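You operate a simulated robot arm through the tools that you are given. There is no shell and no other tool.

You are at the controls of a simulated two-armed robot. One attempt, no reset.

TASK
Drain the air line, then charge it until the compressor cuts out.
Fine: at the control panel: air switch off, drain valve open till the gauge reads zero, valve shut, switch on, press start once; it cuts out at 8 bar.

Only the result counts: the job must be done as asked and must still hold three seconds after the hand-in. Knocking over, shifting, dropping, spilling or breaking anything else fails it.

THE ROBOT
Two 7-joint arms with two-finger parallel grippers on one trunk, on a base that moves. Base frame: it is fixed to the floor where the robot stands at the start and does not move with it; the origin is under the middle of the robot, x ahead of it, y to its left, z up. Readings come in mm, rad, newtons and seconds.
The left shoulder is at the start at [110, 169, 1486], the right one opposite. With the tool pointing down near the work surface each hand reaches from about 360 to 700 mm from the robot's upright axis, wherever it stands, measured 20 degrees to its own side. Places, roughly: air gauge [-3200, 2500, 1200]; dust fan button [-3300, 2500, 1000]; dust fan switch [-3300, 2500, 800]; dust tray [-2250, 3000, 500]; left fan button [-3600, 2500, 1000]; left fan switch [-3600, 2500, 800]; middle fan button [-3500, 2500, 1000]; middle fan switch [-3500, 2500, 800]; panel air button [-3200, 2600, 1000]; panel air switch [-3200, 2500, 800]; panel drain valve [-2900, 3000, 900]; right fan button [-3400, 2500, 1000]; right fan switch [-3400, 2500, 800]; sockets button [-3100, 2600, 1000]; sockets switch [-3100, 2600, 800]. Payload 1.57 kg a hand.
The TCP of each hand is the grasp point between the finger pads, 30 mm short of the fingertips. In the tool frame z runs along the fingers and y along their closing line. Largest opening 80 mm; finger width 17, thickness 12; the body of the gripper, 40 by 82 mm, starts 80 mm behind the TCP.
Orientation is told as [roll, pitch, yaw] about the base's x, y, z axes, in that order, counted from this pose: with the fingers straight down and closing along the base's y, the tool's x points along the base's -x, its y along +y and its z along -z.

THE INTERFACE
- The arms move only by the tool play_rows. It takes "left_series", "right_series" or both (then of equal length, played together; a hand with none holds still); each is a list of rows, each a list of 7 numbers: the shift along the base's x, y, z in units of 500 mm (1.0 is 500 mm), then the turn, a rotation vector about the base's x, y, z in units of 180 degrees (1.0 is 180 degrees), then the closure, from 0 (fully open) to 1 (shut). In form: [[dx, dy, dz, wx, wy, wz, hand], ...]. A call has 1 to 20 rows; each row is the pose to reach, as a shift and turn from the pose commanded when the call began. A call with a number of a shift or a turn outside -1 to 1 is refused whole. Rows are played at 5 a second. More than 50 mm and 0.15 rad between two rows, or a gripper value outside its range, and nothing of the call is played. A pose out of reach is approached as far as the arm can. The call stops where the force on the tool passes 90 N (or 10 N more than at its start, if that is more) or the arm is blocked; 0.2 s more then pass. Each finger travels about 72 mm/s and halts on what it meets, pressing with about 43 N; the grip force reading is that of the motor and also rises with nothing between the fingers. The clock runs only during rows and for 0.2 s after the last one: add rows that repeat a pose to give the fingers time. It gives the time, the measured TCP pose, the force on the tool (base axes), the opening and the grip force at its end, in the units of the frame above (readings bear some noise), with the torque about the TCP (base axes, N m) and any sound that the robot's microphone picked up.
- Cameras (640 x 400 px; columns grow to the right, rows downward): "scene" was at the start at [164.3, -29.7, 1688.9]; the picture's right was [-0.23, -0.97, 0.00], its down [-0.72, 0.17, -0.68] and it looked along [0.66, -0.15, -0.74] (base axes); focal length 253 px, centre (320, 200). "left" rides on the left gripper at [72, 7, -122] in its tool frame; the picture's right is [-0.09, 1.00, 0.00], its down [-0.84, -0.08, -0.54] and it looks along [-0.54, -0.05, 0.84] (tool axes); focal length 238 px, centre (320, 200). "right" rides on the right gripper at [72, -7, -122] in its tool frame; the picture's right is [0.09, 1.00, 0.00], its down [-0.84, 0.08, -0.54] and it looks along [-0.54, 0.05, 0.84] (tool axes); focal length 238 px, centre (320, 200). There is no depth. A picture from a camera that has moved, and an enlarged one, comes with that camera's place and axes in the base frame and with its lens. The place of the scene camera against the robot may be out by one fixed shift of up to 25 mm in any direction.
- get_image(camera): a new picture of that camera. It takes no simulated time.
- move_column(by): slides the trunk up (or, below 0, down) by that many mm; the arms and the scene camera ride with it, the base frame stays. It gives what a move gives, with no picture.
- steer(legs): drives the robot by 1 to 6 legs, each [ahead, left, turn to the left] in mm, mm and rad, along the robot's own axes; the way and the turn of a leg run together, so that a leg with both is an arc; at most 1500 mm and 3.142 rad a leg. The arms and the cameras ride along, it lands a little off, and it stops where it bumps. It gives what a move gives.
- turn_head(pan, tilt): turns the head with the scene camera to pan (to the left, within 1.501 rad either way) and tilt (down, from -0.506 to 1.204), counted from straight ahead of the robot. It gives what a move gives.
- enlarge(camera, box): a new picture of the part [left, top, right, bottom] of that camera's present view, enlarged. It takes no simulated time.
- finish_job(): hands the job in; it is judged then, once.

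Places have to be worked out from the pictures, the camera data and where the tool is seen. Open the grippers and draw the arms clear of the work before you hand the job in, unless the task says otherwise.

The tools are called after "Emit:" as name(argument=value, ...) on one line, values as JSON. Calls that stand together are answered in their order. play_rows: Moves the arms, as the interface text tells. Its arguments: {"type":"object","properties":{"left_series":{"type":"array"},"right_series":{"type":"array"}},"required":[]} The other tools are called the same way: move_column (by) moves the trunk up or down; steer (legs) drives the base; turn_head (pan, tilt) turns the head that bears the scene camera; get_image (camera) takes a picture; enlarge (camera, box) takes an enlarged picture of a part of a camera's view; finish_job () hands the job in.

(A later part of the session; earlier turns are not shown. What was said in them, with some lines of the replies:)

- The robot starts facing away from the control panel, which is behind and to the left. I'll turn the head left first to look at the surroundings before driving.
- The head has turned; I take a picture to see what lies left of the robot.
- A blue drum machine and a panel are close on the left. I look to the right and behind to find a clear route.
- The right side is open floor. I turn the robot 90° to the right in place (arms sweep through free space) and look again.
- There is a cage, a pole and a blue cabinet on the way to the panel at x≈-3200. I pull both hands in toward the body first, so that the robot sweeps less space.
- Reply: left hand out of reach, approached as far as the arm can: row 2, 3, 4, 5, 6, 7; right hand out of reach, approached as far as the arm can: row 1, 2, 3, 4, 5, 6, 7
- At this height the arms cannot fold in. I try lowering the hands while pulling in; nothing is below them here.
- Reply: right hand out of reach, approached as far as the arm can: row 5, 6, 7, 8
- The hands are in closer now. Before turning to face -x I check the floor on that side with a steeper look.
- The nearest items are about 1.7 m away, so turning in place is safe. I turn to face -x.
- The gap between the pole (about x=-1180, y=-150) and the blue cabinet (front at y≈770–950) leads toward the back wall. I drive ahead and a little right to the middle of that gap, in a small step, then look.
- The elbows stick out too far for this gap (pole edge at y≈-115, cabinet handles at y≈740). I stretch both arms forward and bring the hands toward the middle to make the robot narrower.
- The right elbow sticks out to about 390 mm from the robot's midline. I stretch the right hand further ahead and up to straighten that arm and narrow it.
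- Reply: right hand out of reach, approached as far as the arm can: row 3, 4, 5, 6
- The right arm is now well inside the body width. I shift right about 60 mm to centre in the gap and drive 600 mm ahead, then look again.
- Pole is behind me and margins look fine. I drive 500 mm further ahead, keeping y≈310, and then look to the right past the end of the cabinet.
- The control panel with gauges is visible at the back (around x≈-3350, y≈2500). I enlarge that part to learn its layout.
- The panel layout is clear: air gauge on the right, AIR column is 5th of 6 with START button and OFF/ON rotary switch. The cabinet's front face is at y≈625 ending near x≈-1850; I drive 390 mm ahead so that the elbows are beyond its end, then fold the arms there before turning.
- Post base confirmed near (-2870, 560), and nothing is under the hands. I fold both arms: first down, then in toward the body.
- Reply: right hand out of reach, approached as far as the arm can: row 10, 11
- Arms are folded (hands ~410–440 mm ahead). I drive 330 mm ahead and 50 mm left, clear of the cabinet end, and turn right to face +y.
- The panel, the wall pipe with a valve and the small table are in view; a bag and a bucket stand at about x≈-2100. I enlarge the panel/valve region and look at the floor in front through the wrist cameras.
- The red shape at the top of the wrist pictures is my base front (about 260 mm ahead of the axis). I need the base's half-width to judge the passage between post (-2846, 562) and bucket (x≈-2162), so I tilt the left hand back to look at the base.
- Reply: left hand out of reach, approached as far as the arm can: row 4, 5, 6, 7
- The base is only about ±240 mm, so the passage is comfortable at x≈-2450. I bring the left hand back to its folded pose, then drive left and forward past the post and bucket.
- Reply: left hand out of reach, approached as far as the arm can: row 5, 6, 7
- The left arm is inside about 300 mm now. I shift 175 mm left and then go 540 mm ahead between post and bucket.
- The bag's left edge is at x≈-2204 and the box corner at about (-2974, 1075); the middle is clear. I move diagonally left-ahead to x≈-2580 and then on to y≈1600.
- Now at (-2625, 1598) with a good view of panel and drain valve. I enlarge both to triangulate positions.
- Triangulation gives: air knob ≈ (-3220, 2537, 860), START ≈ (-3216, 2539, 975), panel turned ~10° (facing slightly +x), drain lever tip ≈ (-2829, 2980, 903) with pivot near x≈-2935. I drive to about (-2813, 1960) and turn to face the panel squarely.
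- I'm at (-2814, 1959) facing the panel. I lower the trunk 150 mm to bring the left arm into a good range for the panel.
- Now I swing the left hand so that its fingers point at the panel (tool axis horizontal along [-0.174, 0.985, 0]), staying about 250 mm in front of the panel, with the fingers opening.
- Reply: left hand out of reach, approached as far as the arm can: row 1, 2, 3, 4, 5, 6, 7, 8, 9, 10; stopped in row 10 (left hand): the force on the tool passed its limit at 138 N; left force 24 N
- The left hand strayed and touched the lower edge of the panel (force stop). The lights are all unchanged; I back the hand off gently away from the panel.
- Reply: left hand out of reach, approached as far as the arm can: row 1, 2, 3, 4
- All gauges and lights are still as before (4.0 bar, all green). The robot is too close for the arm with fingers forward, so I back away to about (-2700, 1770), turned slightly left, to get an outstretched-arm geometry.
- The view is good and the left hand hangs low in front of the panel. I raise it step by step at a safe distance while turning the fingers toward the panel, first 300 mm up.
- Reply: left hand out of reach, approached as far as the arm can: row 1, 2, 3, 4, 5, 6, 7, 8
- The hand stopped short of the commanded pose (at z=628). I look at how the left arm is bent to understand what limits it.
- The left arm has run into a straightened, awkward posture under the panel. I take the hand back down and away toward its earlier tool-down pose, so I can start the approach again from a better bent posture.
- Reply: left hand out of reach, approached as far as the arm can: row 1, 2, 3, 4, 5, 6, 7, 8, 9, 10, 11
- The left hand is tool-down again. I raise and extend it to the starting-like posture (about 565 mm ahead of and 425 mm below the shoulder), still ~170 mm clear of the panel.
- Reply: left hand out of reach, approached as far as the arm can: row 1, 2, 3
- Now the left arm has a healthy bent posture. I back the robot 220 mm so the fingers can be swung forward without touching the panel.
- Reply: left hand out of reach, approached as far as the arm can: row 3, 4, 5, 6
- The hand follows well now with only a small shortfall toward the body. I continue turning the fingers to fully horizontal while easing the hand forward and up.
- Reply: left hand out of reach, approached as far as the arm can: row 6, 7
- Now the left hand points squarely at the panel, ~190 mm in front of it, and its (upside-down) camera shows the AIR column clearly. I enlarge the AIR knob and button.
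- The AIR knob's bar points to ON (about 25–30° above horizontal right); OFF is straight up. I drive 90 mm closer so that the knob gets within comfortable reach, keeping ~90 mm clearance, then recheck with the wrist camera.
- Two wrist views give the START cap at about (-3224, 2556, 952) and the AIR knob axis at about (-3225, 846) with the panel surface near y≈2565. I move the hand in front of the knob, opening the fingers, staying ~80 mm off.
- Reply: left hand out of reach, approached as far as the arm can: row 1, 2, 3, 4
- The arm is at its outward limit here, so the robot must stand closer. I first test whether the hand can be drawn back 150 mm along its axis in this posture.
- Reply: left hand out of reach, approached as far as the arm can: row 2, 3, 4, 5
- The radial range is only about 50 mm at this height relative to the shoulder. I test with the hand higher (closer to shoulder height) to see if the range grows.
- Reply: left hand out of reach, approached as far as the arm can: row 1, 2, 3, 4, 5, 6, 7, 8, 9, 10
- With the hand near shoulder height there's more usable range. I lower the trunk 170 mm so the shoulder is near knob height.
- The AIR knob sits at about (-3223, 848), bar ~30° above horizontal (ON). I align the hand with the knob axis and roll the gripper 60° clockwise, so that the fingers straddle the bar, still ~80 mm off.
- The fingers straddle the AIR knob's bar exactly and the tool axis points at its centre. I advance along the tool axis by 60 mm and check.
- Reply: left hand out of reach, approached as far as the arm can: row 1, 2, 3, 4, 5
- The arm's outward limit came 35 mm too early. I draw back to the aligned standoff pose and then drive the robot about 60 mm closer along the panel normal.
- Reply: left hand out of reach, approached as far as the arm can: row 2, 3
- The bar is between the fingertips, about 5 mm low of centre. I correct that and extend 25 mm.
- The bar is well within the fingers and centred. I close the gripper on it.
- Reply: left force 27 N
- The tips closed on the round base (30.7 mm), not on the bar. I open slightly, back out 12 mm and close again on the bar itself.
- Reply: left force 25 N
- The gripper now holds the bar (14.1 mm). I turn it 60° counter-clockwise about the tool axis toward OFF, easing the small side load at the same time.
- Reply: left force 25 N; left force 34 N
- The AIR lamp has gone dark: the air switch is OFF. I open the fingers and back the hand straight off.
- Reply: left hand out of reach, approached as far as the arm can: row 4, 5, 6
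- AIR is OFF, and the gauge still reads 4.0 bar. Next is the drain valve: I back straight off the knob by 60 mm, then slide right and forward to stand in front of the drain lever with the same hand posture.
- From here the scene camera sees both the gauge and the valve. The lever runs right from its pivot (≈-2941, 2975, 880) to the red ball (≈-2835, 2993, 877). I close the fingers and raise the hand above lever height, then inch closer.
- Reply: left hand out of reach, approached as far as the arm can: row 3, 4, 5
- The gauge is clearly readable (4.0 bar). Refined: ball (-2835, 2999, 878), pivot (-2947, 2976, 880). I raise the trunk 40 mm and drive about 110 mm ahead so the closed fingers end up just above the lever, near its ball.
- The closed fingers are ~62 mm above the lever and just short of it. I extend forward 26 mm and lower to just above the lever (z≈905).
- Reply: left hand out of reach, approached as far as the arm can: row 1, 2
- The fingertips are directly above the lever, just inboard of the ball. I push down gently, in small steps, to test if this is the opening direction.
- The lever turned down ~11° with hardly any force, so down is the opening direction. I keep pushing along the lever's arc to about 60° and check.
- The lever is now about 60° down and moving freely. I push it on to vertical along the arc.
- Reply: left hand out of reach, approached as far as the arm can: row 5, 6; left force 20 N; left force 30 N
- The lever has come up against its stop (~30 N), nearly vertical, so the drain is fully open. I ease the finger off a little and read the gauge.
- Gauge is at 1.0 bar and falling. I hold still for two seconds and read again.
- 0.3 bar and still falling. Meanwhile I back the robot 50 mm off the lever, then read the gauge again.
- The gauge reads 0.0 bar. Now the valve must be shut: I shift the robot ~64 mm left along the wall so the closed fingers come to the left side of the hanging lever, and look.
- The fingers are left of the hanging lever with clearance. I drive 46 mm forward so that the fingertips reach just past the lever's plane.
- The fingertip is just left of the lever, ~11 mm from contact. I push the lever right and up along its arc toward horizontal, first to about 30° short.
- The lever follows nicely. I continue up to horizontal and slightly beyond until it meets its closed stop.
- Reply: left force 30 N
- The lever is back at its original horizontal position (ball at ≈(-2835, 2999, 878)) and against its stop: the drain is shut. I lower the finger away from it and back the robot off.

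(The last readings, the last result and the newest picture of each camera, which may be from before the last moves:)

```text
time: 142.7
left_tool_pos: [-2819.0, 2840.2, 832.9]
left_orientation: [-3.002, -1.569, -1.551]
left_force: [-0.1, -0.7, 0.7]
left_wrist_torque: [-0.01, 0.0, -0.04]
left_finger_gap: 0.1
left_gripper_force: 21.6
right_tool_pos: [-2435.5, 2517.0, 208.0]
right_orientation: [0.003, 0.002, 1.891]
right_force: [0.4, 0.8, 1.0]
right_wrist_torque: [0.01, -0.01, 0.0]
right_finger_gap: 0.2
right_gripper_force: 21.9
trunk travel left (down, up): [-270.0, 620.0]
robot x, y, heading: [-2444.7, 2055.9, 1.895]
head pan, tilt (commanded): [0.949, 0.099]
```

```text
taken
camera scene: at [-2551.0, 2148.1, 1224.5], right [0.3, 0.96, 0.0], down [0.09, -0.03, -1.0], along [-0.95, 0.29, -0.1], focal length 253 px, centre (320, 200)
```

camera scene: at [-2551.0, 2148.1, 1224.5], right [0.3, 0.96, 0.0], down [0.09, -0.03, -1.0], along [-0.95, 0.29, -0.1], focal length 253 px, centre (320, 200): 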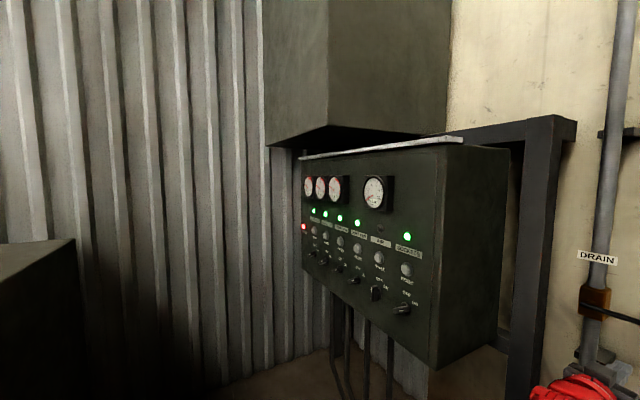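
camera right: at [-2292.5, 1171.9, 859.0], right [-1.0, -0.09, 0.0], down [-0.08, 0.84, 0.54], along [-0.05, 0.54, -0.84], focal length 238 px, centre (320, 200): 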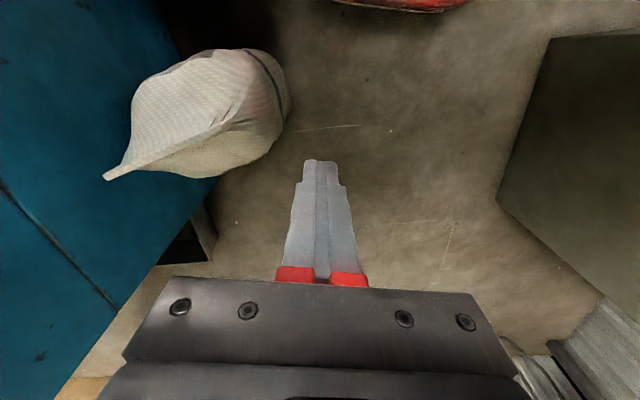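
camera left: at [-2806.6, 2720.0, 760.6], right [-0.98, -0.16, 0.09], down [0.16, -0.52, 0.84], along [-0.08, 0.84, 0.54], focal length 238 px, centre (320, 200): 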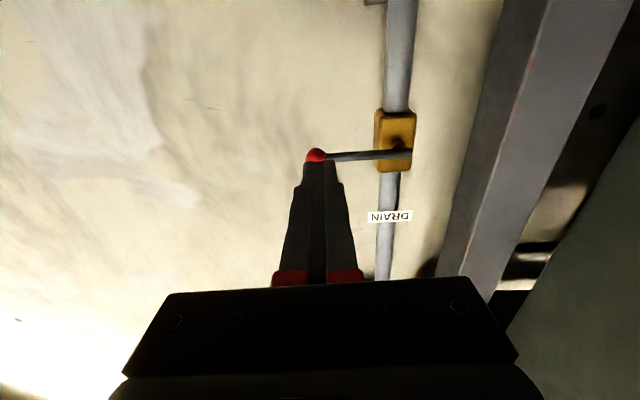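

The drain lever is shut again, gauge at zero. I now back away from the wall and return in front of the panel; first leg back and left.

Emit:
steer(legs=[[-238, 115, 0]])

Emit:
move_column(by=-40)

Emit:
play_rows(left_series=[[-0.03, -0.02, 0.03, 0, 0, 0, 0.8], [-0.06, -0.04, 0.06, 0, 0, 0, 0.6], [-0.09, -0.06, 0.09, 0, 0, 0, 0.4], [-0.12, -0.075, 0.108, 0, 0, 0, 0.4], [-0.12, -0.075, 0.108, 0, 0, 0, 0.4]])

```text
time: 144.6
left_tool_pos: [-2849.1, 2576.2, 831.9]
left_orientation: [-2.896, -1.568, -1.661]
left_force: [1.2, 0.8, 0.2]
left_wrist_torque: [-0.02, -0.05, -0.01]
left_finger_gap: 0.0
left_gripper_force: 21.2
right_tool_pos: [-2466.1, 2252.9, 207.5]
right_orientation: [0.001, 0.0, 1.888]
right_force: [-0.2, 0.0, -1.5]
right_wrist_torque: [-0.01, -0.04, 0.0]
right_finger_gap: 0.0
right_gripper_force: 21.0
trunk travel left (down, up): [-270.0, 620.0]
robot x, y, heading: [-2473.5, 1793.1, 1.894]
head pan, tilt (commanded): [0.949, 0.099]
```

```text
time: 145.5
left_tool_pos: [-2849.9, 2576.2, 792.3]
left_orientation: [-3.014, -1.571, -1.537]
left_force: [0.5, 0.3, 0.1]
left_wrist_torque: [-0.03, -0.01, -0.06]
left_finger_gap: 0.2
left_gripper_force: 21.2
right_tool_pos: [-2468.1, 2253.9, 167.6]
right_orientation: [0.002, 0.001, 1.889]
right_force: [-0.7, -0.4, 0.8]
right_wrist_torque: [-0.02, 0.01, -0.03]
right_finger_gap: 0.0
right_gripper_force: 21.1
trunk travel left (down, up): [-230.0, 660.0]
robot x, y, heading: [-2474.6, 1789.5, 1.894]
head pan, tilt (commanded): [0.949, 0.099]
```

```text
time: 146.7
left_tool_pos: [-2901.6, 2545.8, 840.5]
left_orientation: [3.011, -1.571, -1.283]
left_force: [0.0, -1.0, 0.2]
left_wrist_torque: [-0.04, 0.02, 0.02]
left_finger_gap: 48.1
left_gripper_force: 0.1
left hand out of reach, approached as far as the arm can: row 4, 5
right_tool_pos: [-2466.8, 2252.2, 166.6]
right_orientation: [0.002, 0.004, 1.888]
right_force: [-0.6, -0.8, -0.9]
right_wrist_torque: [-0.02, 0.03, -0.01]
right_finger_gap: 0.0
right_gripper_force: 21.3
trunk travel left (down, up): [-230.0, 660.0]
robot x, y, heading: [-2476.1, 1792.2, 1.893]
head pan, tilt (commanded): [0.949, 0.099]
```

Now I slide the robot ~312 mm left to bring the open fingers in front of the AIR knob at ~110 mm standoff.

Emit:
steer(legs=[[10, 312, 0]])

Emit:
get_image(camera="left")

```text
time: 148.8
left_tool_pos: [-3199.2, 2458.6, 841.0]
left_orientation: [-2.305, -1.571, -2.253]
left_force: [0.6, -0.4, -0.1]
left_wrist_torque: [0.03, -0.01, -0.01]
left_finger_gap: 48.3
left_gripper_force: 0.0
right_tool_pos: [-2763.4, 2164.5, 167.1]
right_orientation: [0.002, 0.003, 1.887]
right_force: [-1.2, -0.7, 0.2]
right_wrist_torque: [0.0, 0.01, 0.02]
right_finger_gap: 0.3
right_gripper_force: 21.5
trunk travel left (down, up): [-230.0, 660.0]
robot x, y, heading: [-2774.7, 1704.7, 1.89]
head pan, tilt (commanded): [0.949, 0.099]
```

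```text
taken
camera left: at [-3186.6, 2337.1, 769.0], right [-0.98, -0.15, 0.09], down [0.16, -0.52, 0.84], along [-0.08, 0.84, 0.54], focal length 238 px, centre (320, 200)
```

left: 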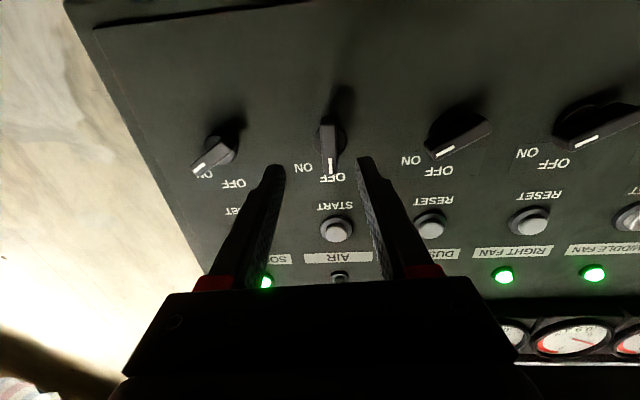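

The knob (bar vertical, OFF) is about 8 mm left and 6 mm above my axis. I correct the hand and then drive ~50 mm in along the tool axis.

Emit:
play_rows(left_series=[[-0.008, 0.0, 0.006, 0, 0, 0, 0.4], [-0.016, 0.0, 0.013, 0, 0, 0, 0.4], [-0.016, 0.0, 0.013, 0, 0, 0, 0.4]])

Emit:
steer(legs=[[49, -8, 0]])

Emit:
get_image(camera="left")

```text
time: 149.6
left_tool_pos: [-3205.2, 2458.4, 848.3]
left_orientation: [-2.244, -1.571, -2.313]
left_force: [-0.5, 0.9, 0.0]
left_wrist_torque: [0.01, 0.01, -0.03]
left_finger_gap: 47.7
left_gripper_force: 0.1
right_tool_pos: [-2762.7, 2165.8, 167.5]
right_orientation: [0.004, 0.002, 1.887]
right_force: [0.0, 0.4, -0.7]
right_wrist_torque: [-0.01, 0.02, 0.0]
right_finger_gap: 0.0
right_gripper_force: 21.4
trunk travel left (down, up): [-230.0, 660.0]
robot x, y, heading: [-2775.9, 1701.5, 1.891]
head pan, tilt (commanded): [0.949, 0.099]
```

```text
time: 150.5
left_tool_pos: [-3213.8, 2508.2, 847.0]
left_orientation: [-0.545, -1.57, 2.27]
left_force: [0.2, 0.0, 0.8]
left_wrist_torque: [0.03, -0.01, 0.01]
left_finger_gap: 47.9
left_gripper_force: 0.0
right_tool_pos: [-2771.8, 2215.3, 165.6]
right_orientation: [0.003, 0.003, 1.887]
right_force: [-0.9, -0.3, 0.1]
right_wrist_torque: [-0.03, -0.03, -0.01]
right_finger_gap: 0.1
right_gripper_force: 21.1
trunk travel left (down, up): [-230.0, 660.0]
robot x, y, heading: [-2781.7, 1752.1, 1.89]
head pan, tilt (commanded): [0.949, 0.099]
```

```text
taken
camera left: at [-3202.2, 2386.0, 775.3], right [-0.98, -0.16, 0.09], down [0.16, -0.52, 0.84], along [-0.08, 0.84, 0.54], focal length 238 px, centre (320, 200)
```

left: 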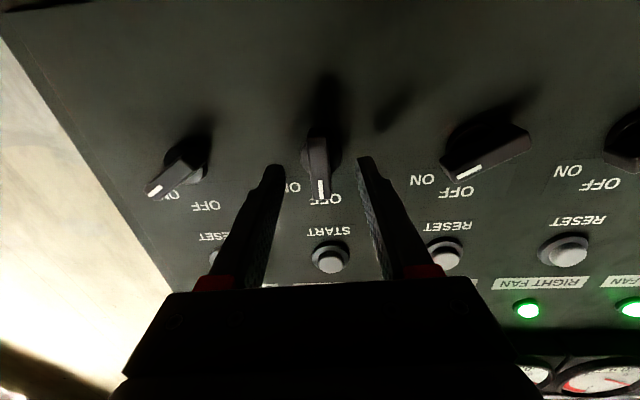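

The bar is centred between the fingers. I extend 10 mm and close on it.

Emit:
play_rows(left_series=[[-0.002, 0.01, 0.002, 0, 0, 0, 0.4], [-0.003, 0.02, 0.002, 0, 0, 0, 0.4], [-0.003, 0.02, 0.002, 0, 0, 0, 0.6], [-0.003, 0.02, 0.002, 0, 0, 0, 0.8], [-0.003, 0.02, 0.002, 0, 0, 0, 1], [-0.003, 0.02, 0.002, 0, 0, 0, 1]])

Emit:
get_image(camera="left")

```text
time: 151.9
left_tool_pos: [-3216.5, 2516.5, 848.7]
left_orientation: [-0.951, -1.573, 2.677]
left_force: [0.1, 1.3, -0.4]
left_wrist_torque: [0.03, -0.01, 0.58]
left_finger_gap: 14.5
left_gripper_force: 30.6
right_tool_pos: [-2771.6, 2213.7, 166.5]
right_orientation: [0.004, 0.002, 1.889]
right_force: [-0.3, -0.8, 0.1]
right_wrist_torque: [-0.01, 0.01, 0.0]
right_finger_gap: 0.1
right_gripper_force: 21.9
trunk travel left (down, up): [-230.0, 660.0]
robot x, y, heading: [-2780.9, 1751.6, 1.89]
head pan, tilt (commanded): [0.949, 0.099]
```

```text
taken
camera left: at [-3203.8, 2395.4, 776.6], right [-0.98, -0.16, 0.09], down [0.16, -0.52, 0.84], along [-0.08, 0.84, 0.54], focal length 238 px, centre (320, 200)
```

left: 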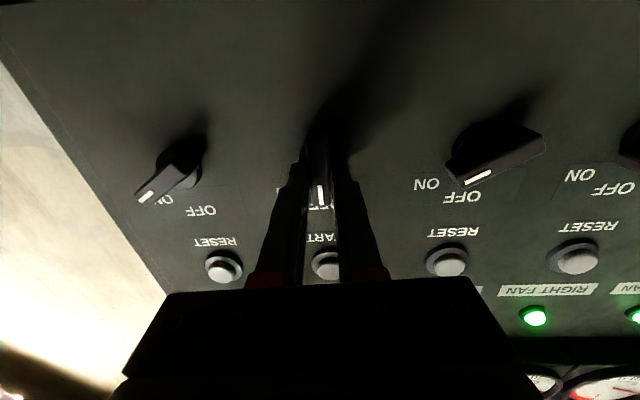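

Gripped well with almost no side load. I turn 60° clockwise to ON.

Emit:
play_rows(left_series=[[0, 0, 0, -0.0064, 0.0412, 0, 1], [0, 0, 0, -0.0129, 0.0823, 0, 1], [0, 0, 0, -0.0193, 0.1235, 0, 1], [0, 0, 0, -0.0258, 0.1647, 0, 1], [0, 0, 0, -0.0322, 0.2058, 0, 1], [0, 0, 0, -0.0386, 0.247, 0, 1], [0, 0, 0, -0.0451, 0.2881, 0, 1], [0, 0, 0, -0.0515, 0.3293, 0, 1], [0, 0, 0, -0.0515, 0.3293, 0, 1]])

Emit:
get_image(camera="left")

Emit:
turn_head(pan=0.1, tilt=0.2)

Emit:
enlarge(camera="scene", box=[110, 90, 450, 300])

```text
time: 153.9
left_tool_pos: [-3213.1, 2518.2, 846.9]
left_orientation: [1.567, -0.521, 0.154]
left_force: [19.2, -20.4, -23.8]
left_wrist_torque: [-0.06, -0.25, 0.0]
left_finger_gap: 14.4
left_gripper_force: 30.1
right_tool_pos: [-2771.3, 2213.7, 166.3]
right_orientation: [0.005, 0.001, 1.888]
right_force: [-0.5, -0.2, -0.1]
right_wrist_torque: [0.04, -0.02, -0.03]
right_finger_gap: 0.2
right_gripper_force: 21.3
trunk travel left (down, up): [-230.0, 660.0]
robot x, y, heading: [-2781.6, 1752.6, 1.89]
head pan, tilt (commanded): [0.949, 0.099]
```

```text
taken
camera left: at [-3260.1, 2387.4, 817.1], right [-0.41, -0.06, 0.91], down [0.84, -0.42, 0.35], along [0.36, 0.91, 0.22], focal length 238 px, centre (320, 200)
```

left: 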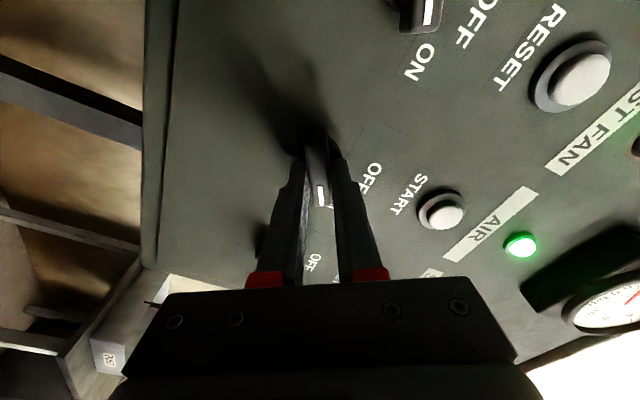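

```text
time: 155.1
left_tool_pos: [-3213.2, 2519.4, 846.9]
left_orientation: [1.569, -0.521, 0.158]
left_force: [26.1, -19.3, -31.1]
left_wrist_torque: [-0.19, -0.14, -0.17]
left_finger_gap: 14.6
left_gripper_force: 30.7
right_tool_pos: [-2771.0, 2213.8, 165.3]
right_orientation: [0.004, 0.003, 1.887]
right_force: [0.2, -0.1, -0.6]
right_wrist_torque: [-0.01, 0.0, 0.0]
right_finger_gap: 0.1
right_gripper_force: 21.2
trunk travel left (down, up): [-230.0, 660.0]
robot x, y, heading: [-2779.8, 1749.5, 1.885]
head pan, tilt (commanded): [0.099, 0.201]
```

```text
1.88 times, centred on (280, 195) of scene
camera zoom: at [-2836.9, 1904.3, 1174.7], right [0.91, 0.41, 0.0], down [0.08, -0.18, -0.98], along [-0.4, 0.89, -0.2], focal length 476 px, centre (395, 209)
```

zoom: 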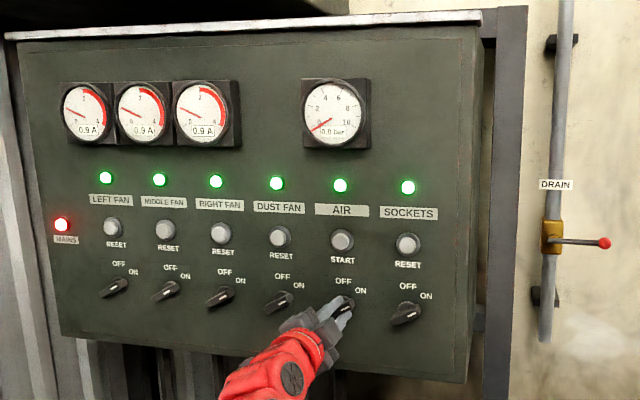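

The AIR lamp is green again with the gauge at 0.0 bar and the drain lever horizontal. I open the fingers and withdraw from the knob.

Emit:
play_rows(left_series=[[0, 0, 0, 0, 0, 0, 0.8], [0, 0, 0, 0, 0, 0, 0.6], [0, 0, 0, 0, 0, 0, 0.4], [0.002, -0.015, 0, 0, 0, 0, 0.4], [0.004, -0.025, 0, 0, 0, 0, 0.4]])

Emit:
steer(legs=[[-59, 9, 0]])

Emit:
get_image(camera="left")

```text
time: 156.2
left_tool_pos: [-3214.0, 2506.5, 848.0]
left_orientation: [1.573, -0.524, 0.156]
left_force: [0.3, 0.5, 0.8]
left_wrist_torque: [-0.03, 0.0, 0.03]
left_finger_gap: 48.0
left_gripper_force: 0.0
right_tool_pos: [-2770.5, 2212.9, 167.0]
right_orientation: [0.003, 0.003, 1.887]
right_force: [-0.3, 0.1, -0.5]
right_wrist_torque: [0.02, -0.02, 0.01]
right_finger_gap: 0.0
right_gripper_force: 21.5
trunk travel left (down, up): [-230.0, 660.0]
robot x, y, heading: [-2779.6, 1755.7, 1.889]
head pan, tilt (commanded): [0.099, 0.201]
```

```text
time: 157.2
left_tool_pos: [-3204.3, 2446.9, 848.3]
left_orientation: [1.573, -0.522, 0.155]
left_force: [0.4, -0.8, -0.1]
left_wrist_torque: [0.01, 0.0, -0.01]
left_finger_gap: 48.1
left_gripper_force: 0.1
right_tool_pos: [-2761.6, 2153.6, 167.2]
right_orientation: [0.003, 0.001, 1.888]
right_force: [-0.1, 0.1, 0.0]
right_wrist_torque: [0.02, 0.01, -0.02]
right_finger_gap: 0.0
right_gripper_force: 21.0
trunk travel left (down, up): [-230.0, 660.0]
robot x, y, heading: [-2771.2, 1691.9, 1.893]
head pan, tilt (commanded): [0.099, 0.201]
```

```text
taken
camera left: at [-3249.7, 2315.6, 818.7], right [-0.41, -0.07, 0.91], down [0.84, -0.42, 0.35], along [0.36, 0.91, 0.23], focal length 238 px, centre (320, 200)
```

left: 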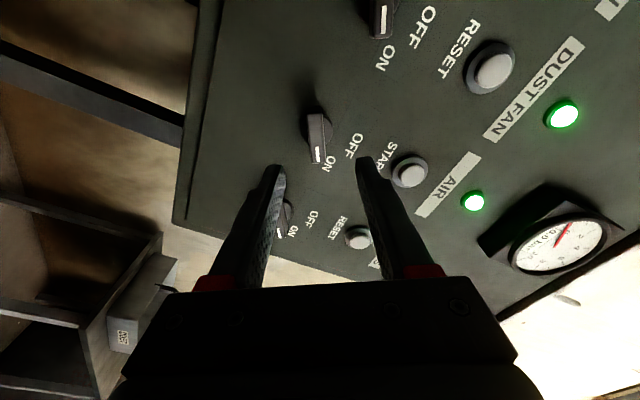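

AIR is ON and the hand is clear. I roll the gripper back upright, close the fingers, and raise the trunk 104 mm to bring the fingertips level with the START button.

Emit:
play_rows(left_series=[[0, 0, 0, 0.0064, -0.0412, 0, 0.6], [0, 0, 0, 0.0129, -0.0823, 0, 0.8], [0, 0, 0, 0.0193, -0.1235, 0, 1], [0, 0, 0, 0.0258, -0.1647, 0, 1], [0, 0, 0, 0.0322, -0.2058, 0, 1], [0, 0, 0, 0.0386, -0.247, 0, 1], [0, 0, 0, 0.0451, -0.2881, 0, 1], [0, 0, 0, 0.0515, -0.3293, 0, 1], [0, 0, 0, 0.0515, -0.3293, 0, 1]])

Emit:
move_column(by=104)

Emit:
get_image(camera="left")

```text
time: 159.2
left_tool_pos: [-3202.8, 2447.2, 848.8]
left_orientation: [-1.328, -1.57, 3.055]
left_force: [-0.4, 0.1, 0.4]
left_wrist_torque: [0.0, 0.0, 0.02]
left_finger_gap: 0.1
left_gripper_force: 21.2
right_tool_pos: [-2762.0, 2156.5, 166.0]
right_orientation: [0.004, 0.002, 1.89]
right_force: [-0.3, -0.1, 0.4]
right_wrist_torque: [-0.05, 0.01, -0.04]
right_finger_gap: 0.0
right_gripper_force: 21.0
trunk travel left (down, up): [-230.0, 660.0]
robot x, y, heading: [-2773.6, 1693.9, 1.889]
head pan, tilt (commanded): [0.099, 0.201]
```

```text
time: 160.6
left_tool_pos: [-3204.0, 2447.3, 951.5]
left_orientation: [-0.459, -1.568, 2.186]
left_force: [-0.2, -0.4, 0.5]
left_wrist_torque: [-0.01, 0.01, -0.01]
left_finger_gap: 0.3
left_gripper_force: 21.4
right_tool_pos: [-2762.1, 2155.7, 270.8]
right_orientation: [0.002, 0.002, 1.888]
right_force: [0.1, 0.2, 0.4]
right_wrist_torque: [0.0, -0.03, 0.04]
right_finger_gap: 0.0
right_gripper_force: 21.0
trunk travel left (down, up): [-334.0, 556.0]
robot x, y, heading: [-2772.2, 1690.6, 1.887]
head pan, tilt (commanded): [0.099, 0.201]
```

```text
taken
camera left: at [-3191.2, 2325.6, 880.4], right [-0.98, -0.16, 0.09], down [0.16, -0.52, 0.84], along [-0.08, 0.84, 0.54], focal length 238 px, centre (320, 200)
```

left: 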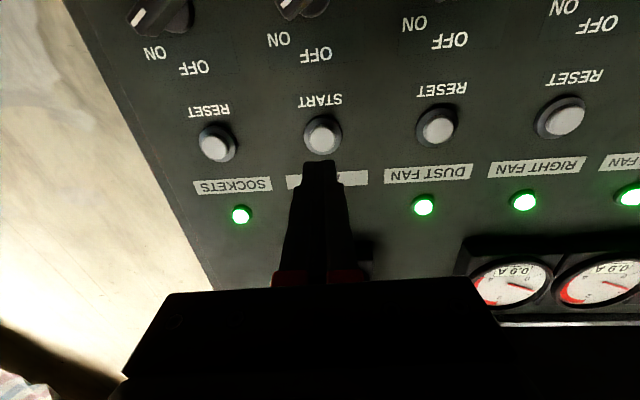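

The tool axis points right at the START button (80 mm from fingertip to cap). I drive ~64 mm closer and check before the press.

Emit:
steer(legs=[[63, -10, 0]])

Emit:
get_image(camera="left")

```text
time: 161.6
left_tool_pos: [-3214.5, 2510.4, 951.4]
left_orientation: [-0.261, -1.568, 1.989]
left_force: [0.1, 0.2, -0.8]
left_wrist_torque: [0.04, 0.0, 0.01]
left_finger_gap: 0.2
left_gripper_force: 20.8
right_tool_pos: [-2773.2, 2217.7, 271.1]
right_orientation: [0.003, 0.004, 1.887]
right_force: [0.0, -0.3, -0.4]
right_wrist_torque: [-0.04, -0.01, 0.02]
right_finger_gap: 0.0
right_gripper_force: 21.3
trunk travel left (down, up): [-334.0, 556.0]
robot x, y, heading: [-2781.4, 1755.8, 1.895]
head pan, tilt (commanded): [0.099, 0.201]
```

```text
taken
camera left: at [-3201.9, 2389.3, 879.9], right [-0.98, -0.16, 0.09], down [0.16, -0.52, 0.84], along [-0.08, 0.84, 0.54], focal length 238 px, centre (320, 200)
```

left: 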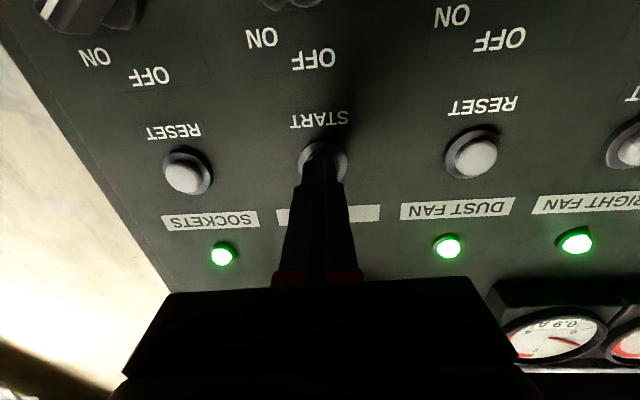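

The fingertips are ~15 mm in front of the START cap and well aligned. I press forward slowly in small steps.

Emit:
play_rows(left_series=[[-0.001, 0.006, 0.001, 0, 0, 0, 1], [-0.002, 0.012, 0.001, 0, 0, 0, 1], [-0.003, 0.018, 0.001, 0, 0, 0, 1], [-0.004, 0.024, 0.001, 0, 0, 0, 1], [-0.005, 0.03, 0.001, 0, 0, 0, 1]])

Emit:
get_image(camera="left")

```text
time: 162.8
left_tool_pos: [-3217.1, 2523.0, 954.0]
left_orientation: [-2.383, -1.57, -2.17]
left_force: [5.0, -17.7, -6.1]
left_wrist_torque: [-0.13, -0.03, -0.06]
left_finger_gap: 0.3
left_gripper_force: 21.9
right_tool_pos: [-2771.9, 2216.5, 270.0]
right_orientation: [0.002, 0.001, 1.888]
right_force: [-0.3, -0.5, -0.4]
right_wrist_torque: [0.01, 0.01, 0.0]
right_finger_gap: 0.0
right_gripper_force: 21.3
trunk travel left (down, up): [-334.0, 556.0]
robot x, y, heading: [-2784.4, 1756.6, 1.895]
head pan, tilt (commanded): [0.099, 0.201]
heard: click
```

```text
taken
camera left: at [-3205.0, 2401.6, 882.3], right [-0.98, -0.16, 0.09], down [0.16, -0.52, 0.84], along [-0.08, 0.84, 0.54], focal length 238 px, centre (320, 200)
```

left: 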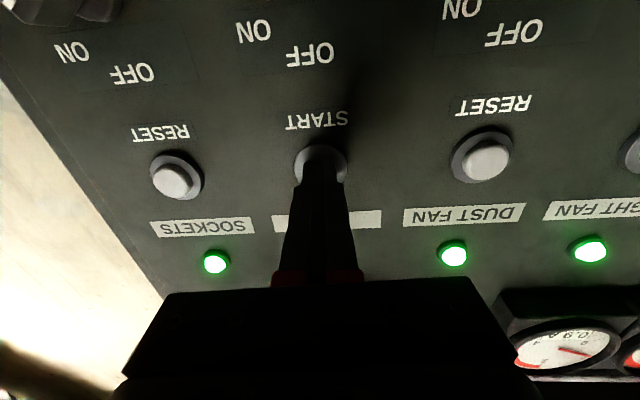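

A click was heard at ~18 N: START is pressed. I release straight back and check the gauge.

Emit:
play_rows(left_series=[[0.002, -0.015, 0, 0, 0, 0, 1], [0.004, -0.03, 0, 0, 0, 0, 1], [0.006, -0.04, 0, 0, 0, 0, 1]])

Emit:
enlarge(camera="scene", box=[110, 90, 450, 300])

```text
time: 163.6
left_tool_pos: [-3213.3, 2509.8, 954.3]
left_orientation: [-0.519, -1.573, 2.244]
left_force: [0.0, -0.3, 0.7]
left_wrist_torque: [-0.02, -0.02, 0.0]
left_finger_gap: 0.0
left_gripper_force: 21.4
left hand out of reach, approached as far as the arm can: row 3
right_tool_pos: [-2772.2, 2218.9, 271.9]
right_orientation: [0.005, 0.003, 1.889]
right_force: [-0.3, 0.0, -0.4]
right_wrist_torque: [0.0, -0.02, 0.0]
right_finger_gap: 0.0
right_gripper_force: 21.1
trunk travel left (down, up): [-334.0, 556.0]
robot x, y, heading: [-2785.1, 1756.0, 1.889]
head pan, tilt (commanded): [0.099, 0.201]
```

```text
1.88 times, centred on (280, 195) of scene
camera zoom: at [-2838.4, 1906.9, 1279.0], right [0.91, 0.41, 0.0], down [0.08, -0.18, -0.98], along [-0.4, 0.89, -0.2], focal length 476 px, centre (395, 209)
```

zoom: 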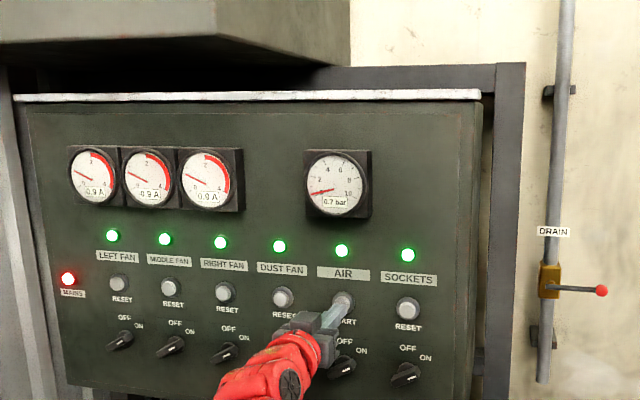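

The gauge is rising (0.7 bar). I back the hand well clear of the panel and wait for the compressor to charge.

Emit:
steer(legs=[[-140, 0, 0]])

Emit:
play_rows(left_series=[[0, 0, 0, 0, 0, 0, 0.9], [0, 0, 0, 0, 0, 0, 0.7], [0, 0, 0, 0, 0, 0, 0.5], [0, 0, 0, 0, 0, 0, 0.3], [0, 0, 0, 0, 0, 0, 0], [0, 0, 0, 0, 0, 0, 0], [0, 0, 0, 0, 0, 0, 0], [0, 0, 0, 0, 0, 0, 0], [0, 0, 0, 0, 0, 0, 0], [0, 0, 0, 0, 0, 0, 0], [0, 0, 0, 0, 0, 0, 0], [0, 0, 0, 0, 0, 0, 0], [0, 0, 0, 0, 0, 0, 0], [0, 0, 0, 0, 0, 0, 0], [0, 0, 0, 0, 0, 0, 0], [0, 0, 0, 0, 0, 0, 0], [0, 0, 0, 0, 0, 0, 0], [0, 0, 0, 0, 0, 0, 0], [0, 0, 0, 0, 0, 0, 0], [0, 0, 0, 0, 0, 0, 0]])

Emit:
get_image(camera="scene")

```text
time: 164.9
left_tool_pos: [-3168.9, 2376.0, 954.4]
left_orientation: [-2.492, -1.57, -2.065]
left_force: [0.2, 0.0, 0.9]
left_wrist_torque: [-0.04, -0.02, -0.03]
left_finger_gap: 0.1
left_gripper_force: 21.7
right_tool_pos: [-2727.4, 2085.1, 270.4]
right_orientation: [0.003, 0.001, 1.888]
right_force: [0.1, -0.8, 0.1]
right_wrist_torque: [0.02, 0.01, 0.0]
right_finger_gap: 0.2
right_gripper_force: 21.0
trunk travel left (down, up): [-334.0, 556.0]
robot x, y, heading: [-2737.5, 1624.2, 1.893]
head pan, tilt (commanded): [0.099, 0.201]
```

```text
time: 169.1
left_tool_pos: [-3167.8, 2376.4, 953.5]
left_orientation: [-0.501, -1.571, 2.228]
left_force: [-0.3, -0.7, -0.7]
left_wrist_torque: [0.02, -0.02, -0.04]
left_finger_gap: 80.0
left_gripper_force: 0.0
right_tool_pos: [-2727.1, 2084.1, 270.9]
right_orientation: [0.004, 0.003, 1.888]
right_force: [0.3, 0.6, 0.3]
right_wrist_torque: [0.0, -0.01, -0.01]
right_finger_gap: 0.0
right_gripper_force: 21.1
trunk travel left (down, up): [-334.0, 556.0]
robot x, y, heading: [-2736.5, 1620.5, 1.89]
head pan, tilt (commanded): [0.099, 0.201]
```

```text
taken
camera scene: at [-2793.9, 1772.9, 1279.0], right [0.91, 0.41, 0.0], down [0.08, -0.18, -0.98], along [-0.4, 0.9, -0.2], focal length 253 px, centre (320, 200)
```

scene: 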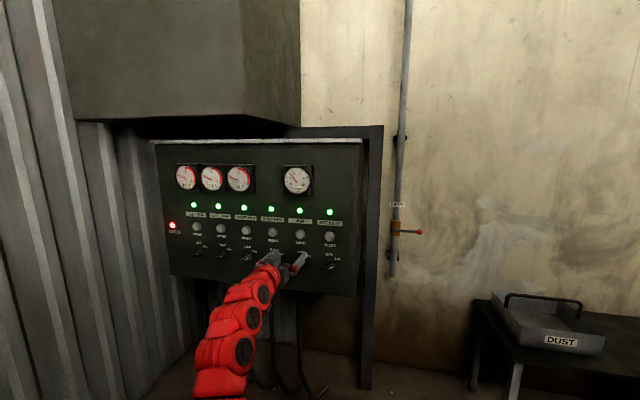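

The hand is clear and open. I wait four more seconds (also opening the right gripper) and read the gauge.

Emit:
play_rows(right_series=[[0, 0, 0, 0, 0, 0, 0.8], [0, 0, 0, 0, 0, 0, 0.5], [0, 0, 0, 0, 0, 0, 0.2], [0, 0, 0, 0, 0, 0, 0], [0, 0, 0, 0, 0, 0, 0], [0, 0, 0, 0, 0, 0, 0], [0, 0, 0, 0, 0, 0, 0], [0, 0, 0, 0, 0, 0, 0], [0, 0, 0, 0, 0, 0, 0], [0, 0, 0, 0, 0, 0, 0], [0, 0, 0, 0, 0, 0, 0], [0, 0, 0, 0, 0, 0, 0], [0, 0, 0, 0, 0, 0, 0], [0, 0, 0, 0, 0, 0, 0], [0, 0, 0, 0, 0, 0, 0], [0, 0, 0, 0, 0, 0, 0], [0, 0, 0, 0, 0, 0, 0], [0, 0, 0, 0, 0, 0, 0], [0, 0, 0, 0, 0, 0, 0], [0, 0, 0, 0, 0, 0, 0]])

Emit:
enlarge(camera="scene", box=[150, 150, 390, 300])

```text
time: 173.3
left_tool_pos: [-3167.2, 2376.4, 953.4]
left_orientation: [-0.616, -1.571, 2.343]
left_force: [0.1, 1.0, -0.3]
left_wrist_torque: [-0.04, 0.02, 0.0]
left_finger_gap: 80.2
left_gripper_force: 0.0
right_tool_pos: [-2728.0, 2084.7, 270.4]
right_orientation: [0.004, 0.001, 1.888]
right_force: [-0.1, 0.4, -0.7]
right_wrist_torque: [0.02, 0.0, 0.01]
right_finger_gap: 80.0
right_gripper_force: 0.1
trunk travel left (down, up): [-334.0, 556.0]
robot x, y, heading: [-2737.3, 1623.1, 1.896]
head pan, tilt (commanded): [0.099, 0.201]
```

```text
2.67 times, centred on (270, 225) of scene
camera zoom: at [-2793.9, 1772.9, 1279.0], right [0.91, 0.41, 0.0], down [0.08, -0.18, -0.98], along [-0.4, 0.9, -0.2], focal length 675 px, centre (453, 133)
```

zoom: 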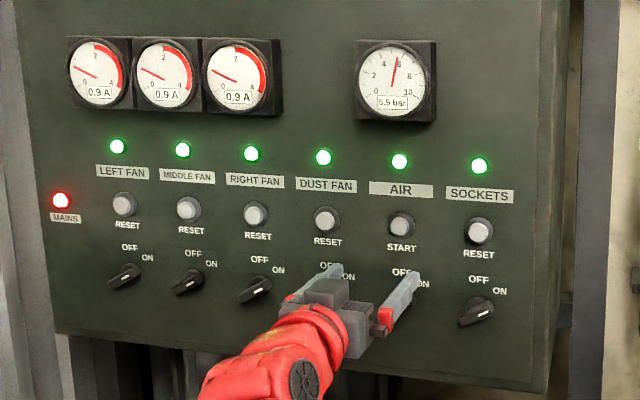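

5.5 bar and rising. I wait on with eight more seconds.

Emit:
play_rows(right_series=[[0, 0, 0, 0, 0, 0, 0], [0, 0, 0, 0, 0, 0, 0], [0, 0, 0, 0, 0, 0, 0], [0, 0, 0, 0, 0, 0, 0], [0, 0, 0, 0, 0, 0, 0], [0, 0, 0, 0, 0, 0, 0], [0, 0, 0, 0, 0, 0, 0], [0, 0, 0, 0, 0, 0, 0], [0, 0, 0, 0, 0, 0, 0], [0, 0, 0, 0, 0, 0, 0], [0, 0, 0, 0, 0, 0, 0], [0, 0, 0, 0, 0, 0, 0], [0, 0, 0, 0, 0, 0, 0], [0, 0, 0, 0, 0, 0, 0], [0, 0, 0, 0, 0, 0, 0], [0, 0, 0, 0, 0, 0, 0], [0, 0, 0, 0, 0, 0, 0], [0, 0, 0, 0, 0, 0, 0], [0, 0, 0, 0, 0, 0, 0], [0, 0, 0, 0, 0, 0, 0]])

Emit:
enlarge(camera="scene", box=[150, 150, 390, 300])

Emit:
play_rows(right_series=[[0, 0, 0, 0, 0, 0, 0], [0, 0, 0, 0, 0, 0, 0], [0, 0, 0, 0, 0, 0, 0], [0, 0, 0, 0, 0, 0, 0], [0, 0, 0, 0, 0, 0, 0], [0, 0, 0, 0, 0, 0, 0], [0, 0, 0, 0, 0, 0, 0], [0, 0, 0, 0, 0, 0, 0], [0, 0, 0, 0, 0, 0, 0], [0, 0, 0, 0, 0, 0, 0], [0, 0, 0, 0, 0, 0, 0], [0, 0, 0, 0, 0, 0, 0], [0, 0, 0, 0, 0, 0, 0], [0, 0, 0, 0, 0, 0, 0], [0, 0, 0, 0, 0, 0, 0], [0, 0, 0, 0, 0, 0, 0], [0, 0, 0, 0, 0, 0, 0], [0, 0, 0, 0, 0, 0, 0], [0, 0, 0, 0, 0, 0, 0], [0, 0, 0, 0, 0, 0, 0]])

Emit:
enlarge(camera="scene", box=[150, 150, 390, 300])

```text
time: 177.5
left_tool_pos: [-3167.9, 2376.4, 954.3]
left_orientation: [-0.504, -1.572, 2.233]
left_force: [0.6, 0.0, -0.4]
left_wrist_torque: [-0.02, -0.03, 0.02]
left_finger_gap: 79.9
left_gripper_force: 0.0
right_tool_pos: [-2728.0, 2083.9, 270.7]
right_orientation: [0.003, 0.002, 1.887]
right_force: [0.4, -0.7, -1.1]
right_wrist_torque: [-0.02, 0.01, -0.01]
right_finger_gap: 80.1
right_gripper_force: 0.0
trunk travel left (down, up): [-334.0, 556.0]
robot x, y, heading: [-2736.0, 1621.2, 1.893]
head pan, tilt (commanded): [0.099, 0.201]
```

```text
2.67 times, centred on (270, 225) of scene
camera zoom: at [-2793.9, 1772.9, 1279.0], right [0.91, 0.41, 0.0], down [0.08, -0.18, -0.98], along [-0.4, 0.9, -0.2], focal length 675 px, centre (453, 133)
```

zoom: 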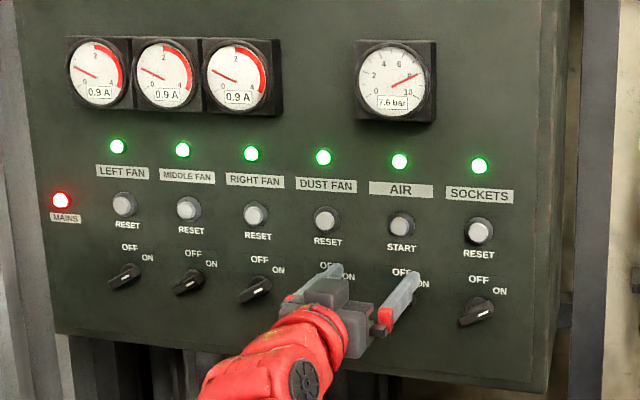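

```text
time: 181.7
left_tool_pos: [-3168.5, 2377.4, 952.6]
left_orientation: [-0.492, -1.572, 2.22]
left_force: [0.6, -0.1, 0.0]
left_wrist_torque: [-0.01, -0.04, 0.01]
left_finger_gap: 80.2
left_gripper_force: 0.1
right_tool_pos: [-2727.5, 2084.6, 271.5]
right_orientation: [0.002, 0.001, 1.888]
right_force: [-0.2, 0.3, 0.8]
right_wrist_torque: [0.01, 0.0, -0.01]
right_finger_gap: 79.9
right_gripper_force: 0.1
trunk travel left (down, up): [-334.0, 556.0]
robot x, y, heading: [-2736.6, 1621.4, 1.887]
head pan, tilt (commanded): [0.099, 0.201]
```

```text
2.67 times, centred on (270, 225) of scene
camera zoom: at [-2793.9, 1772.9, 1279.0], right [0.91, 0.41, 0.0], down [0.08, -0.18, -0.98], along [-0.4, 0.9, -0.2], focal length 675 px, centre (453, 133)
```

zoom: 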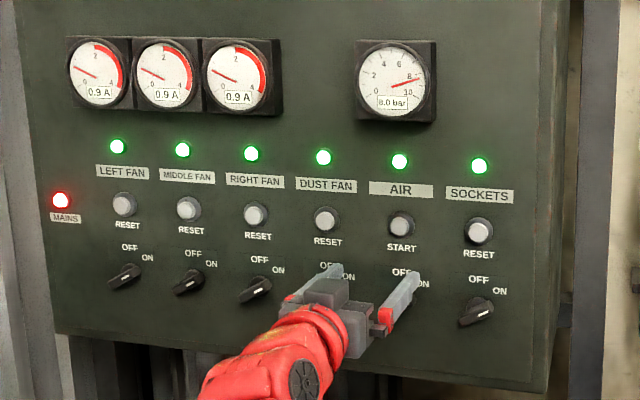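

The gauge reads 8.0 bar. I back the robot another 150 mm to draw the arms clear and verify that the pressure holds and the drain lever is shut.

Emit:
steer(legs=[[-150, 0, 0]])

Emit:
play_rows(right_series=[[0, 0, 0, 0, 0, 0, 0], [0, 0, 0, 0, 0, 0, 0], [0, 0, 0, 0, 0, 0, 0], [0, 0, 0, 0, 0, 0, 0], [0, 0, 0, 0, 0, 0, 0], [0, 0, 0, 0, 0, 0, 0], [0, 0, 0, 0, 0, 0, 0], [0, 0, 0, 0, 0, 0, 0], [0, 0, 0, 0, 0, 0, 0], [0, 0, 0, 0, 0, 0, 0], [0, 0, 0, 0, 0, 0, 0], [0, 0, 0, 0, 0, 0, 0], [0, 0, 0, 0, 0, 0, 0], [0, 0, 0, 0, 0, 0, 0], [0, 0, 0, 0, 0, 0, 0], [0, 0, 0, 0, 0, 0, 0], [0, 0, 0, 0, 0, 0, 0], [0, 0, 0, 0, 0, 0, 0], [0, 0, 0, 0, 0, 0, 0], [0, 0, 0, 0, 0, 0, 0]])

Emit:
get_image(camera="scene")

Emit:
enlarge(camera="scene", box=[170, 150, 450, 320])

```text
time: 183.1
left_tool_pos: [-3120.9, 2229.6, 954.6]
left_orientation: [-2.832, -1.571, -1.723]
left_force: [-0.4, 0.4, -0.3]
left_wrist_torque: [-0.02, 0.0, -0.04]
left_finger_gap: 80.0
left_gripper_force: 0.0
right_tool_pos: [-2680.9, 1940.1, 271.0]
right_orientation: [0.006, 0.001, 1.888]
right_force: [0.2, -0.1, -0.1]
right_wrist_torque: [0.04, -0.02, -0.01]
right_finger_gap: 80.0
right_gripper_force: 0.1
trunk travel left (down, up): [-334.0, 556.0]
robot x, y, heading: [-2684.6, 1478.0, 1.888]
head pan, tilt (commanded): [0.099, 0.201]
```

```text
time: 187.3
left_tool_pos: [-3120.8, 2231.6, 953.3]
left_orientation: [-0.853, -1.571, 2.581]
left_force: [-0.5, 0.0, -1.1]
left_wrist_torque: [-0.01, 0.0, -0.03]
left_finger_gap: 80.0
left_gripper_force: 0.0
right_tool_pos: [-2681.0, 1939.2, 270.5]
right_orientation: [0.003, 0.001, 1.888]
right_force: [-0.6, -0.4, -0.2]
right_wrist_torque: [0.0, 0.0, -0.03]
right_finger_gap: 79.9
right_gripper_force: 0.0
trunk travel left (down, up): [-334.0, 556.0]
robot x, y, heading: [-2685.2, 1479.9, 1.892]
head pan, tilt (commanded): [0.099, 0.201]
```

```text
taken
camera scene: at [-2746.2, 1628.4, 1279.0], right [0.91, 0.41, 0.0], down [0.08, -0.18, -0.98], along [-0.4, 0.89, -0.2], focal length 253 px, centre (320, 200)
```

scene: 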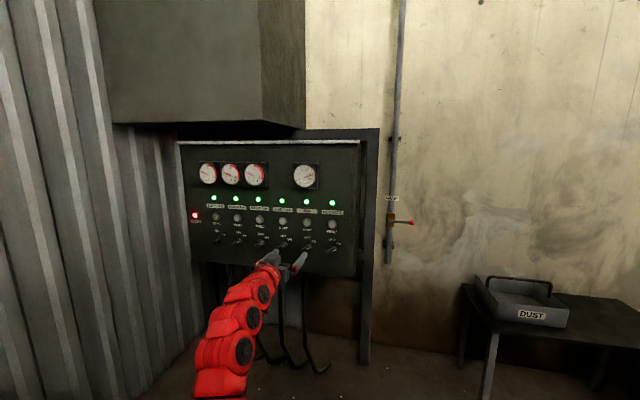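

```text
2.29 times, centred on (310, 235) of scene
camera zoom: at [-2746.2, 1628.4, 1279.0], right [0.91, 0.41, 0.0], down [0.08, -0.18, -0.98], along [-0.4, 0.89, -0.2], focal length 578 px, centre (343, 120)
```

zoom: 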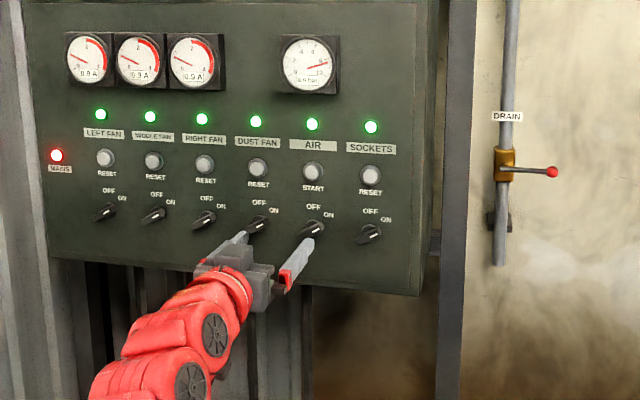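

I take one closer look at the air gauge to be sure that it is holding at 8.0 bar.

Emit:
enlarge(camera="scene", box=[280, 150, 344, 190])

```text
10.00 times, centred on (312, 170) of scene
camera zoom: at [-2746.2, 1628.4, 1279.0], right [0.91, 0.41, 0.0], down [0.08, -0.18, -0.98], along [-0.4, 0.89, -0.2], focal length 2530 px, centre (400, 500)
```

zoom: 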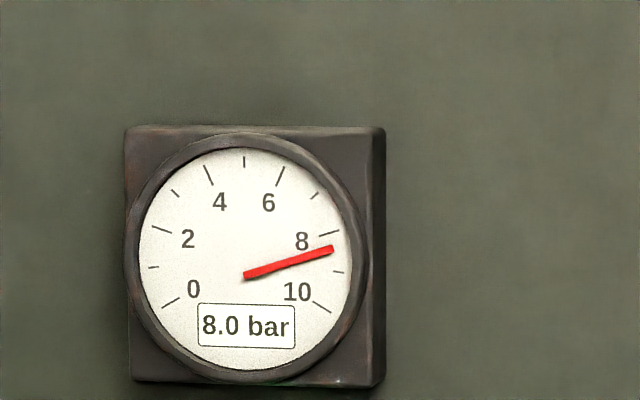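

The gauge has stayed at 8.0 bar for over five seconds, so the compressor has cut out. The air switch is ON, the drain lever is shut, the other lamps are unchanged, and both grippers are open and clear of the panel. I hand the job in.

Emit:
finish_job()

```text
The job is handed in.
```

The air line has been drained and recharged. The gauge now reads 8.0 bar and stayed there for more than five seconds before I handed in, so I take it the compressor has cut out.

- **Draining:** I turned the air switch off and opened the drain valve. The gauge fell from 4.0 to 0.0 bar, and I pushed the lever back to its closed stop.
- **Charging:** I turned the air switch back on and pressed START once, hearing one click. Pressure rose from zero to 8.0 bar.
- **One bump:** Early on, the left hand touched the lower edge of the control panel, hard enough to trigger the force stop (138 N). The lights, gauges and switches looked the same afterwards, and I saw nothing moved or damaged.

At hand-in the air switch was on, the drain was shut, and the other lights were still on. Both grippers were open and clear of the panel.
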